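You operate a simulated robot arm through the tools that you are given. There is no shell and no other tool. Be economical: measure what you need, move in short steps, check, and stop when the job is done.

The job below is to be done with a simulated robot arm. You get a single attempt, and the scene is never put back.

JOB
Slide the chock along the assembly table until it stands next to the small red vessel.
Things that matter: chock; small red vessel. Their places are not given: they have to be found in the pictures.

It is judged by the outcome, as a careful person would: the job done as asked, and still so three seconds after it is handed in. It fails if anything else is knocked over, pushed out of place, dropped, spilled or broken.

ROBOT AND FRAMES
A 7-joint arm with a two-finger parallel gripper, fixed in place. Base frame: the origin is at the foot of the arm, x ahead of it, y to its left, z up; the work surface is at about z = 800. Lengths are in mm, angles in degrees, forces in N, time in s.
With the tool pointing down near the work surface it reaches from about 300 to 700 mm from the base axis. Its first joint turns from -66.0 to 66.0 degrees. Payload 1.57 kg.
The tool frame sits at the grasp point between the pads (the TCP): z along the fingers, y along the line on which they close. The tips reach 30 mm beyond it. The gripper opens to 110 mm. The fingers are 24 mm wide and 12 mm thick; the gripper's body (48 by 112 mm) begins 78 mm behind the TCP.
Orientation is that of the tool frame in the base frame, as [roll, pitch, yaw] about the fixed x, y, z axes, in that order (R = Rz(yaw) Ry(pitch) Rx(roll)). With the fingers straight down and closing along the base's y, the tool's x points along the base's -x, its y along +y and its z along -z.

CONTROLS
- The arm moves only by the tool apply_moves. Its argument "moves" is a list of rows, each a list of 3 entries, a list of its own where there are three numbers: the shift along the tool's x, y, z in mm, then the turn, a rotation vector about the tool's x, y, z in degrees, then the finger opening in mm, from 0 to 110. In form: [[[x, y, z], [rx, ry, rz], claw], ...]. A call has 1 to 8 rows; each row is the pose to reach, as a shift and turn from the pose commanded when the call began, along the tool's axes at that moment. A row lasts 0.2 s, in which the tool goes at most 50 mm and 8.6 degrees; a call with a longer step from one row to the next is refused whole, and so is a gripper value outside its range. Where a pose cannot be reached the arm comes as near as it can. A force on the tool above 40 N (or 10 N above the force at the start of the call, whichever is more), or a blocked arm, ends the call early, and 0.2 s more pass. The fingers move at their own pace (about 108 mm/s each) and stop on an object; they squeeze with about 28 N. The grip force told is the motor's: it shows also when the fingers shut on nothing. Time passes only in rows, and 0.2 s behind the last, so rows that repeat a pose let the fingers close. It gives the time, the measured TCP pose, the force on the tool (base axes), the opening and the grip force at its end, in the units of the frame above (readings bear some noise), and new pictures: "views" is both (left out), scene, wrist or none.
- Cameras (640 x 400 px; columns grow to the right, rows downward): "scene" is fixed at [176.6, -402.2, 1418.4]; the picture's right is [0.61, -0.79, 0.00], its down [-0.51, -0.39, -0.76] and it looks along [0.61, 0.46, -0.64] (base axes); focal length 317 px, centre (320, 200). "wrist" rides on the gripper at [-36, 0, -80] in the tool frame; the picture's right is [0.00, -1.00, 0.00], its down [0.97, 0.00, -0.24] and it looks along [0.24, 0.00, 0.97] (tool axes); focal length 218 px, centre (320, 200).
- locate(camera, pixels): there is no depth. For up to 12 entries [column, row, z] of the newest picture of that camera ("zoom" is the newest enlarged one), the place [x, y] in the base frame at which the ray of that pixel passes the height z, good to about 2 mm, but the place of the scene camera against the robot may be out by one fixed shift of up to 25 mm in any direction. It takes no simulated time.
- close_up(camera, box): a new picture of the part [left, top, right, bottom] of that camera's present view, enlarged. It takes no simulated time.
- job_done(): hands the job in; it is judged then, once.

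Work in short steps. Measure before you move; look again where a grasp or a placing could have gone wrong, and mend it. You have 60 turns and 120 pictures in all, those below and enlarged ones among them. Open the gripper and draw the arm clear of the work before you hand the job in, unless the task says otherwise; then end with one line.

The tools are called after "Call:" as a command line: name --argument value ..., lists and objects as JSON in quotes. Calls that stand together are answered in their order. apply_moves: Moves the arm, as the interface text tells. Its arguments: {"type":"object","properties":{"moves":{"type":"array"},"views":{"type":"string","enum":["both","scene","wrist","none"]}},"required":["moves"]} The other tools are called the same way: locate (camera, pixels) gives the place at which the rays of pixels pass given heights; close_up (camera, box) takes an enlarged picture of a part of a camera's view; job_done () hands the job in.

At the start:

```text
t: 0.0
tcp_pos: [378.4, 18.3, 1027.7]
tool_rot: [180.0, 0.0, -179.9]
wrist_force: [0.0, -0.2, -0.2]
width: 109.7
grasp_force: 0.1
```

scene: 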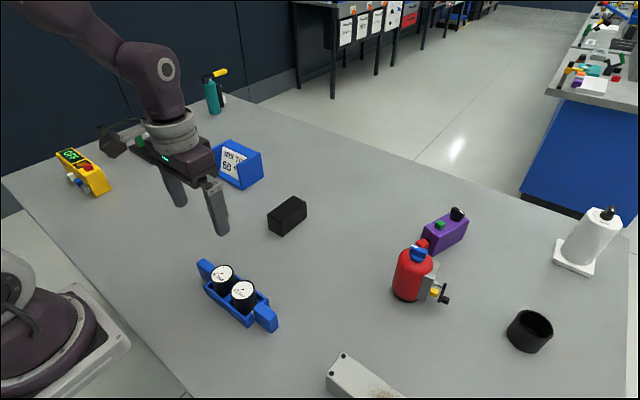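
wrist: 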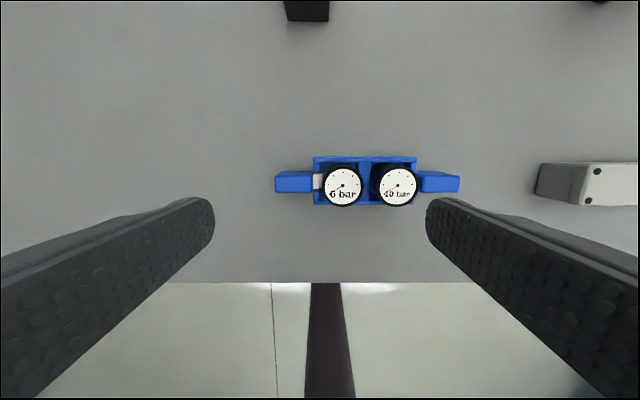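

The likely chock is the black block near scene (287,215), and the red vessel is near (413,273). I'll enlarge both and locate their base points.

Call:
close_up --camera "scene" --box '[240, 170, 480, 320]'

Call:
locate --camera "scene" --pixels '[[268, 229, 800], [283, 236, 800], [307, 216, 800], [268, 214, 830], [283, 220, 830], [306, 202, 830], [290, 196, 830], [408, 300, 800], [395, 290, 800], [440, 303, 800]]'

```text
2.67 times, centred on (360, 245) of scene
```

zoom: 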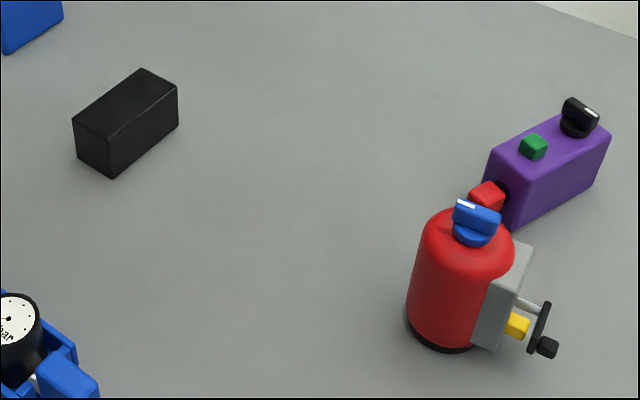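

```text
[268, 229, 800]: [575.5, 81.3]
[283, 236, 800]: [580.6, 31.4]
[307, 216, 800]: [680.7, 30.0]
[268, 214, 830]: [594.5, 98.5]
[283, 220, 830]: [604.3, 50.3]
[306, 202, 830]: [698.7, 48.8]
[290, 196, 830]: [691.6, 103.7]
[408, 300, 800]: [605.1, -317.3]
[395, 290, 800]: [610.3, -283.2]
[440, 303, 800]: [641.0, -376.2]
```

The chock is a black block about 100 x 50 mm, long side along x. The vessel is at about (620,-310). The scene camera may be offset, so I'll move the arm above the gap between them and measure with the wrist camera.

Call:
apply_moves --moves '[[[-36, -28, 0], [0, 0, 0], 110], [[-72, -56, 0], [0, 0, 0], 110], [[-108, -84, 0], [0, 0, 0], 110], [[-144, -112, 0], [0, 0, 0], 110], [[-180, -138, 0], [0, 0, 0], 110], [[-180, -138, 0], [0, 0, 0], 110]]'

Call:
locate --camera "zoom" --pixels '[[113, 178, 800], [108, 139, 840], [108, 139, 850], [108, 139, 860], [510, 230, 800], [593, 184, 800], [487, 195, 830]]'

```text
t: 1.4
tcp_pos: [560.8, -121.6, 1027.5]
tool_rot: [-179.9, 0.0, 180.0]
wrist_force: [-0.1, 0.7, 0.0]
width: 109.7
grasp_force: 0.0
```

scene: 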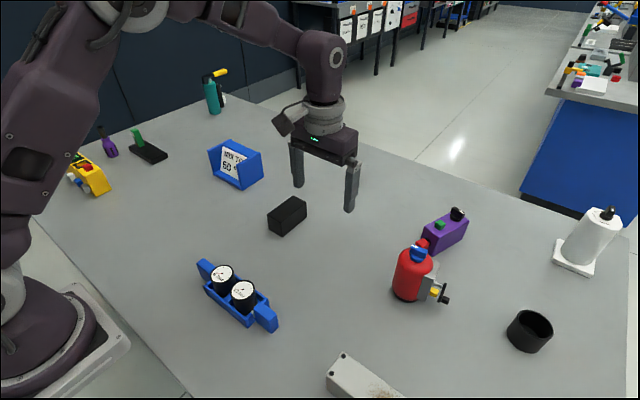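
wrist: 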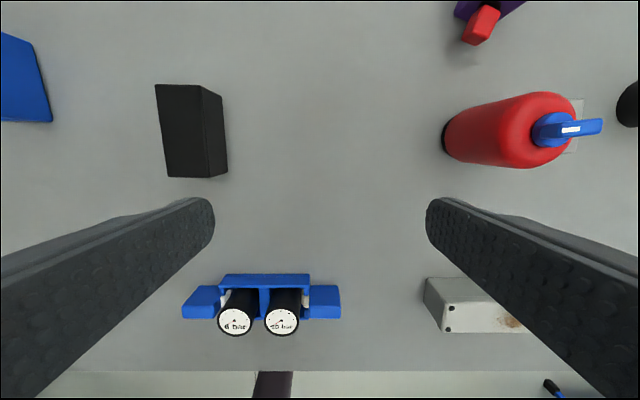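

```text
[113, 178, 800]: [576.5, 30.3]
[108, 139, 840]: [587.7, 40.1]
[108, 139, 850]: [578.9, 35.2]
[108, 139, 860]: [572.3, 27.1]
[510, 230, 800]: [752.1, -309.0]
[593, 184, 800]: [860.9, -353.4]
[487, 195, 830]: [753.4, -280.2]
```

Wrist view: the chock's right bottom edge runs from about (222,97) to (228,173), and the vessel's left base edge is near (443,137). I'll measure these and also check the black/green item at the left of the scene.

Call:
locate --camera "wrist" --pixels '[[228, 173, 800], [222, 97, 800], [209, 177, 850], [202, 85, 850], [168, 177, 850], [155, 85, 850], [443, 137, 800], [452, 156, 800], [455, 111, 800], [461, 39, 830], [310, 275, 830], [340, 318, 830]]'

Call:
close_up --camera "scene" --box '[40, 60, 280, 210]'

Call:
close_up --camera "wrist" --box '[140, 0, 640, 200]'

```text
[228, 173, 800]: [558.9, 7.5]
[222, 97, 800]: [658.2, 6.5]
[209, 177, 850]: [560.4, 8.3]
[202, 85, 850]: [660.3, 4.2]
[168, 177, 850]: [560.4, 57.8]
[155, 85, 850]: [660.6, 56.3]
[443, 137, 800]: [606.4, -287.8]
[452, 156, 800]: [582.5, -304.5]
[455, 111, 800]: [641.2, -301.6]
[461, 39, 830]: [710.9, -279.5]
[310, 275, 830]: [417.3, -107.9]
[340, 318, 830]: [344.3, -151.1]
```

```text
2.67 times, centred on (160, 135) of scene
```

zoom: 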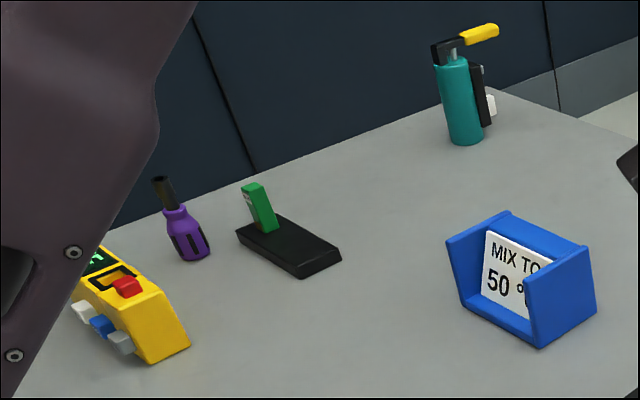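

```text
1.28 times, centred on (390, 100) of wrist
```

zoom: 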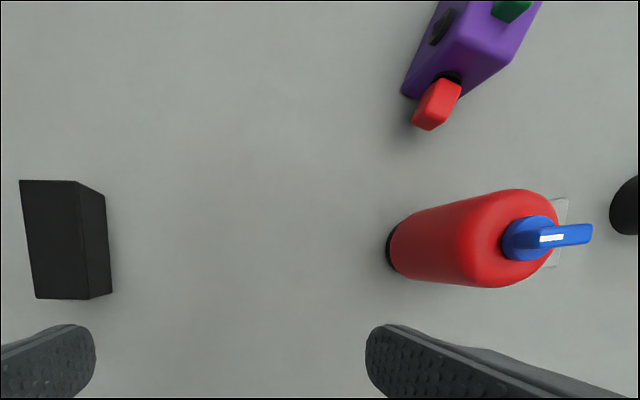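

Robot frame from the wrist camera: the chock covers x 560–660, y 7–57, and is about 50 mm high. The vessel's near edge is at y≈-288, x≈611, so a straight -y push of about 270 mm works. I'll move behind the chock (+y side) and turn the gripper so both fingers, spread along x, make a pusher.

Call:
apply_moves --moves '[[[-6, 27, 0], [0, 0, -8], 50], [[-12, 54, 0], [0, 0, -16], 50], [[-18, 81, 0], [0, 0, -24], 50], [[-24, 108, 0], [0, 0, -32], 50], [[-30, 135, 0], [0, 0, -40], 50], [[-36, 162, 0], [0, 0, -48], 50], [[-42, 189, 0], [0, 0, -56], 50], [[-49, 216, 0], [0, 0, -64], 50]]' --views "none"

Call:
apply_moves --moves '[[[0, 0, 0], [0, 0, -8], 50], [[0, 0, 0], [0, 0, -16], 50], [[0, 0, 20], [0, 0, -24], 50], [[0, 0, 40], [0, 0, -26], 50], [[0, 0, 40], [0, 0, -26], 50]]'

```text
t: 3.2
tcp_pos: [607.6, 93.6, 1027.4]
tool_rot: [180.0, -0.1, -115.9]
wrist_force: [-0.1, 0.2, 0.2]
width: 50.1
grasp_force: 0.0
```

```text
t: 4.4
tcp_pos: [608.3, 95.0, 988.2]
tool_rot: [180.0, 0.1, -90.1]
wrist_force: [-0.2, -0.2, 0.5]
width: 50.0
grasp_force: 0.1
```

scene: 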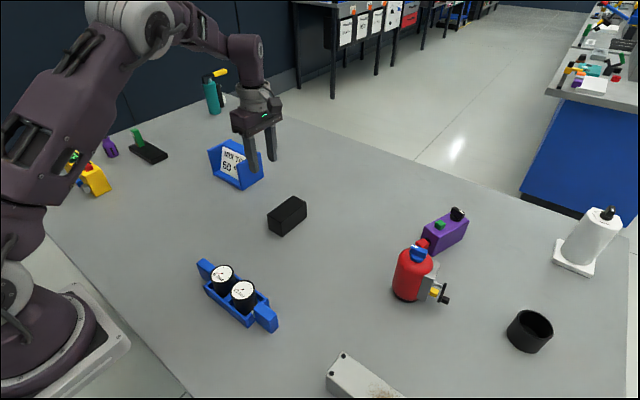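
wrist: 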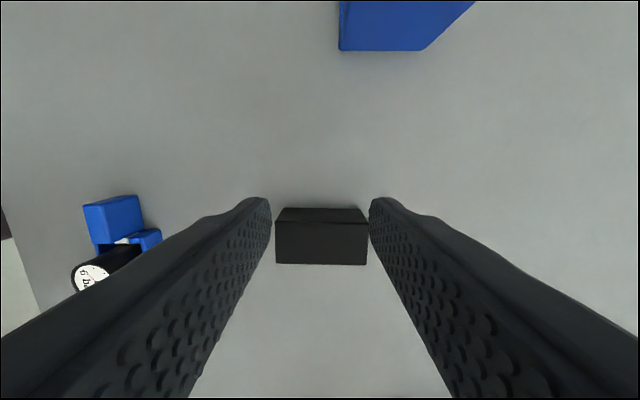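

The chock is centred between the fingers (columns 275–367), and the blue box edge is at row 50. I'll check both clearances.

Call:
locate --camera "wrist" --pixels '[[282, 208, 800], [360, 208, 800], [275, 222, 850], [367, 222, 850], [367, 265, 850], [340, 50, 800], [340, 50, 870]]'

```text
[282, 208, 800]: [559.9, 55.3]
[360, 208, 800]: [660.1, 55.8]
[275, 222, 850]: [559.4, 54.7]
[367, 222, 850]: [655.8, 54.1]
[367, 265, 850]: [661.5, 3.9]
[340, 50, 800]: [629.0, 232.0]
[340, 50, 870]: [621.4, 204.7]
```

The chock's back face is at y≈56, and the blue box is at y>200. I'll go straight down at y=95 to TCP z≈838.

Call:
apply_moves --moves '[[[0, 0, 35], [0, 0, 0], 50], [[0, 0, 70], [0, 0, 0], 50], [[0, 0, 105], [0, 0, 0], 50], [[0, 0, 130], [0, 0, 0], 50], [[0, 0, 148], [0, 0, 0], 50], [[0, 0, 148], [0, 0, 0], 50]]'

```text
t: 5.8
tcp_pos: [607.3, 94.3, 838.9]
tool_rot: [-180.0, 0.0, -90.0]
wrist_force: [0.2, -0.7, -0.5]
width: 50.3
grasp_force: 0.0
```

scene: 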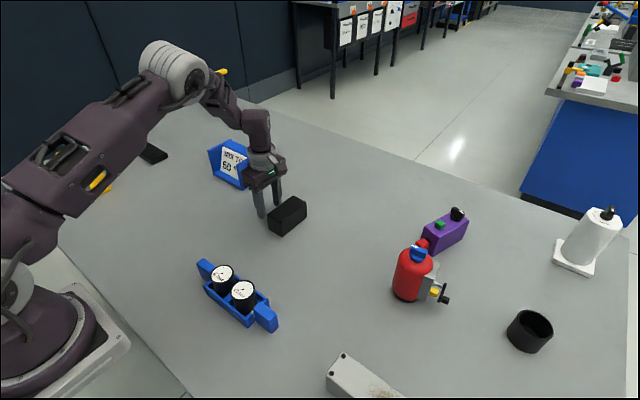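
wrist: 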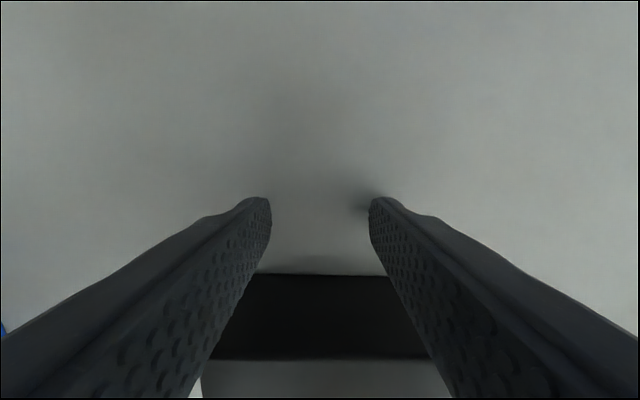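

At depth, with about 26 mm to contact. I'll push slowly in -y (tool +x) with small steps as a first test.

Call:
apply_moves --moves '[[[10, 0, 0], [0, 0, 0], 50], [[20, 0, 0], [0, 0, 0], 50], [[28, 0, 0], [0, 0, 0], 50], [[36, 0, 0], [0, 0, 0], 50], [[44, 0, 0], [0, 0, 0], 50], [[52, 0, 0], [0, 0, 0], 50], [[60, 0, 0], [0, 0, 0], 50], [[68, 0, 0], [0, 0, 0], 50]]'

```text
t: 7.6
tcp_pos: [608.2, 25.8, 839.9]
tool_rot: [179.9, 0.0, -90.1]
wrist_force: [0.4, 0.7, -0.4]
width: 50.1
grasp_force: 0.1
```

scene: 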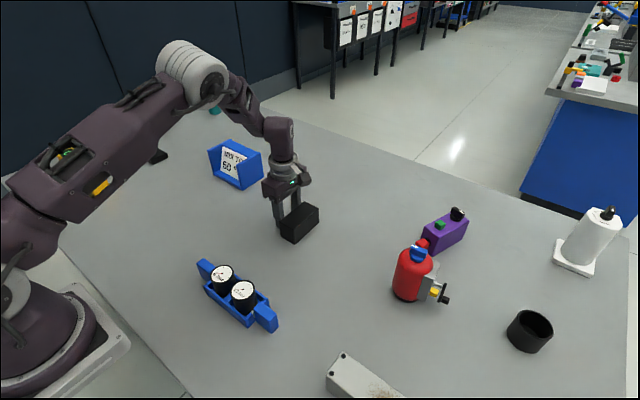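
wrist: 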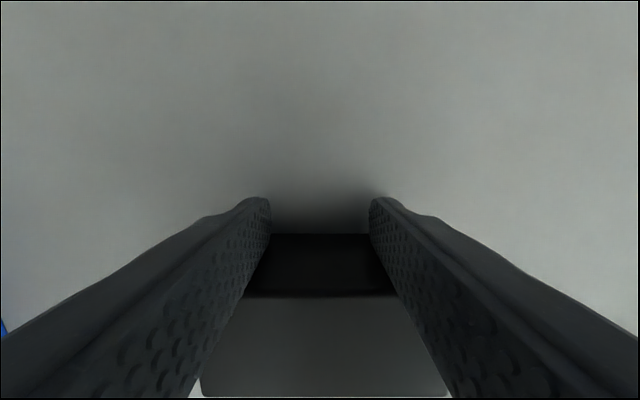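

The chock slides straight and the force is tiny. I'll continue pushing 160 mm.

Call:
apply_moves --moves '[[[15, 0, 0], [0, 0, 0], 50], [[35, 0, 0], [0, 0, 0], 50], [[55, 0, 0], [0, 0, 0], 50], [[75, 0, 0], [0, 0, 0], 50], [[95, 0, 0], [0, 0, 0], 50], [[115, 0, 0], [0, 0, 0], 50], [[130, 0, 0], [0, 0, 0], 50], [[140, 0, 0], [0, 0, 0], 50]]'

```text
t: 9.4
tcp_pos: [609.2, -114.8, 839.9]
tool_rot: [180.0, -0.1, -90.1]
wrist_force: [-0.5, 0.3, -0.5]
width: 50.3
grasp_force: 0.1
```

scene: 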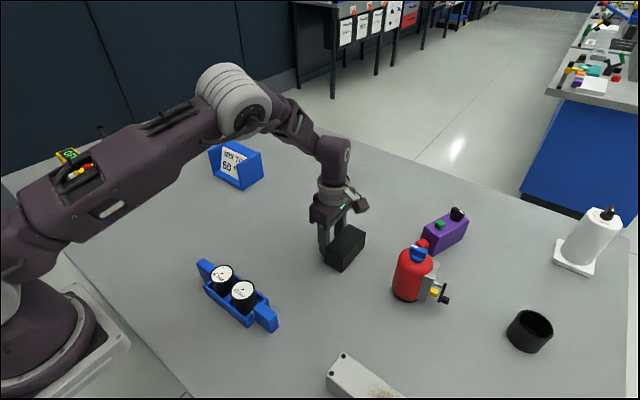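
wrist: 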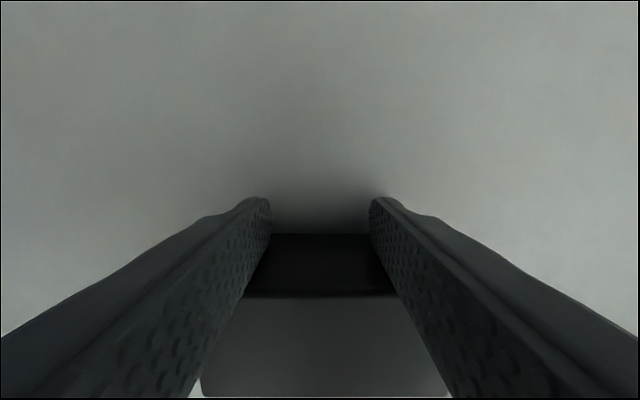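

The chock's front should be at y≈-177, leaving about 110 mm of gap. I'll push another 75 mm with smaller steps.

Call:
apply_moves --moves '[[[10, 0, 0], [0, 0, 0], 50], [[22, 0, 0], [0, 0, 0], 50], [[34, 0, 0], [0, 0, 0], 50], [[46, 0, 0], [0, 0, 0], 50], [[57, 0, 0], [0, 0, 0], 50], [[66, 0, 0], [0, 0, 0], 50], [[72, 0, 0], [0, 0, 0], 50], [[75, 0, 0], [0, 0, 0], 50]]' --views "none"

Call:
close_up --camera "scene" --box '[320, 190, 480, 310]'

```text
t: 11.2
tcp_pos: [608.7, -188.1, 839.8]
tool_rot: [179.9, 0.0, -90.0]
wrist_force: [-0.3, 0.4, 0.7]
width: 50.1
grasp_force: 0.1
```

```text
3.33 times, centred on (400, 250) of scene
```

zoom: 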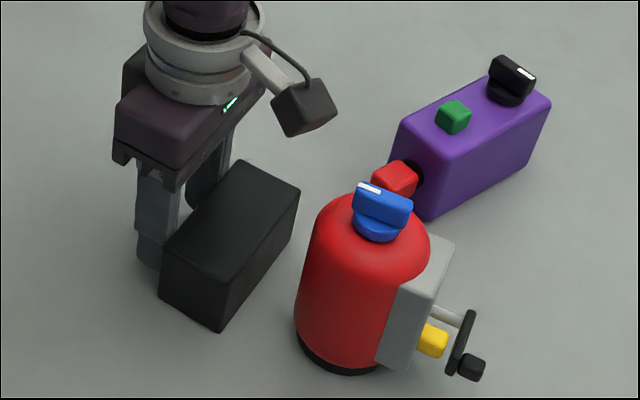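

The chock front is at y≈-250, about 38 mm from the vessel. The box on the wrist hangs close to the height of the vessel's blue knob. I'll back off slightly, lean the gripper away from the vessel (tips forward 15°), and finish the push with the tips.

Call:
apply_moves --moves '[[[-15, 0, 0], [0, 0, 0], 50], [[-15, 0, 0], [0, 7.5, 0], 50], [[-15, 0, 0], [0, 15, 0], 50], [[-8, 0, 0], [0, 15, 0], 50], [[0, 0, 0], [0, 15, 0], 50], [[6, 0, 0], [0, 15, 0], 50], [[12, 0, 0], [0, 15, 0], 50], [[12, 0, 0], [0, 15, 0], 50]]'

Call:
close_up --camera "scene" --box '[320, 190, 480, 310]'

```text
t: 13.0
tcp_pos: [607.7, -199.5, 840.2]
tool_rot: [180.0, -15.0, -90.0]
wrist_force: [-0.4, -0.3, -0.2]
width: 50.2
grasp_force: 0.1
```

scene: 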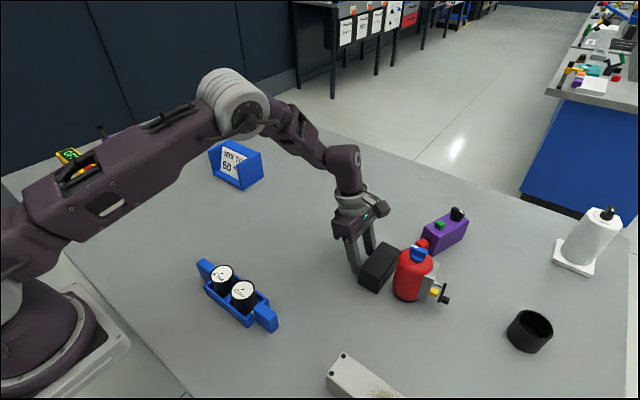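
wrist: 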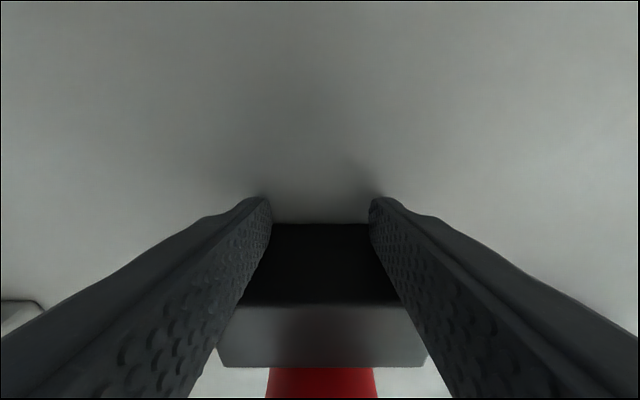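

```text
3.33 times, centred on (400, 250) of scene
```

zoom: 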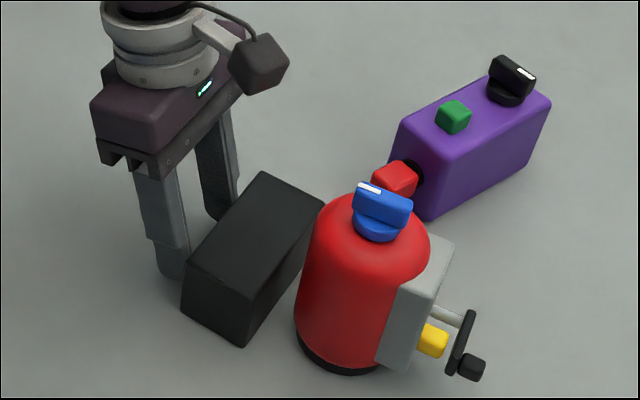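

I'll measure the remaining gap from this enlarged view: chock front bottom corner (240,347), vessel base left (296,338).

Call:
locate --camera "zoom" --pixels '[[240, 347, 800], [298, 345, 800], [310, 359, 800], [340, 373, 800]]'

Call:
locate --camera "wrist" --pixels '[[320, 367, 850], [320, 305, 850]]'

```text
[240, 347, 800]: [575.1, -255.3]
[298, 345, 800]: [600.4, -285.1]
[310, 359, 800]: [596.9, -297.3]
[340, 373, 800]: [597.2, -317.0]
```

```text
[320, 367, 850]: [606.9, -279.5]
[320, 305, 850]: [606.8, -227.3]
```

The chock front is at y≈-278 and the vessel edge at ≈-288, so they stand side by side about 10 mm apart without touching. Now I'll back straight off in +y, then lift away.

Call:
apply_moves --moves '[[[-14.5, 0, -3.9], [0, 0, 0], 50], [[-38.6, 0, -10.4], [0, 0, 0], 50], [[-38.6, 0, -40], [0, 0, 0], 50], [[-38.6, 0, -80], [0, 0, 0], 50], [[-38.6, 0, -120], [0, 0, 0], 50], [[-38.6, 0, -160], [0, 0, 0], 50], [[-58, 0, -185], [0, -7.5, 0], 50], [[-78, 0, -200], [0, -15, 0], 50]]'

Call:
close_up --camera "scene" --box '[320, 190, 480, 310]'

```text
t: 14.8
tcp_pos: [609.0, -73.5, 1012.6]
tool_rot: [-180.0, 0.1, -90.0]
wrist_force: [0.1, 0.2, 0.0]
width: 50.0
grasp_force: 0.0
```

scene: 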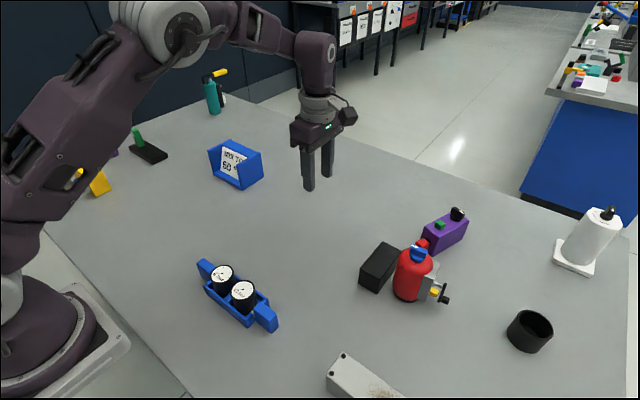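
wrist: 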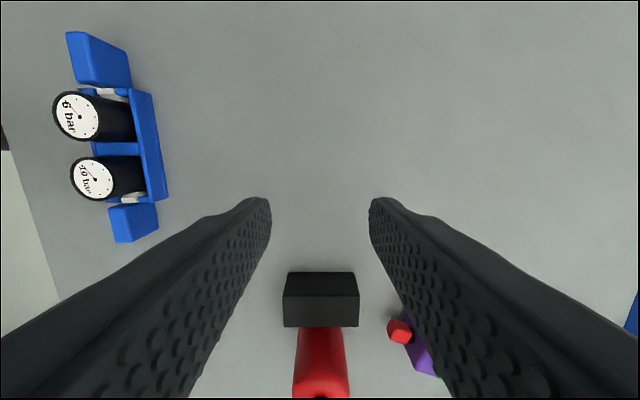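

```text
3.33 times, centred on (400, 250) of scene
```

zoom: 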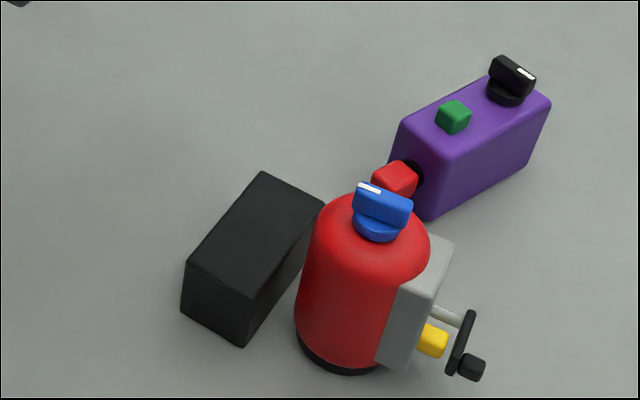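

The chock stands upright beside the red vessel, the vessel and the other items haven't moved, and the arm is clear. I'm handing in.

Call:
job_done

```text
The job is handed in.
```

I slid the chock along the table until it stood about 10 mm from the small red vessel; the last pictures before hand-in showed nothing else moved, and the arm is clear.
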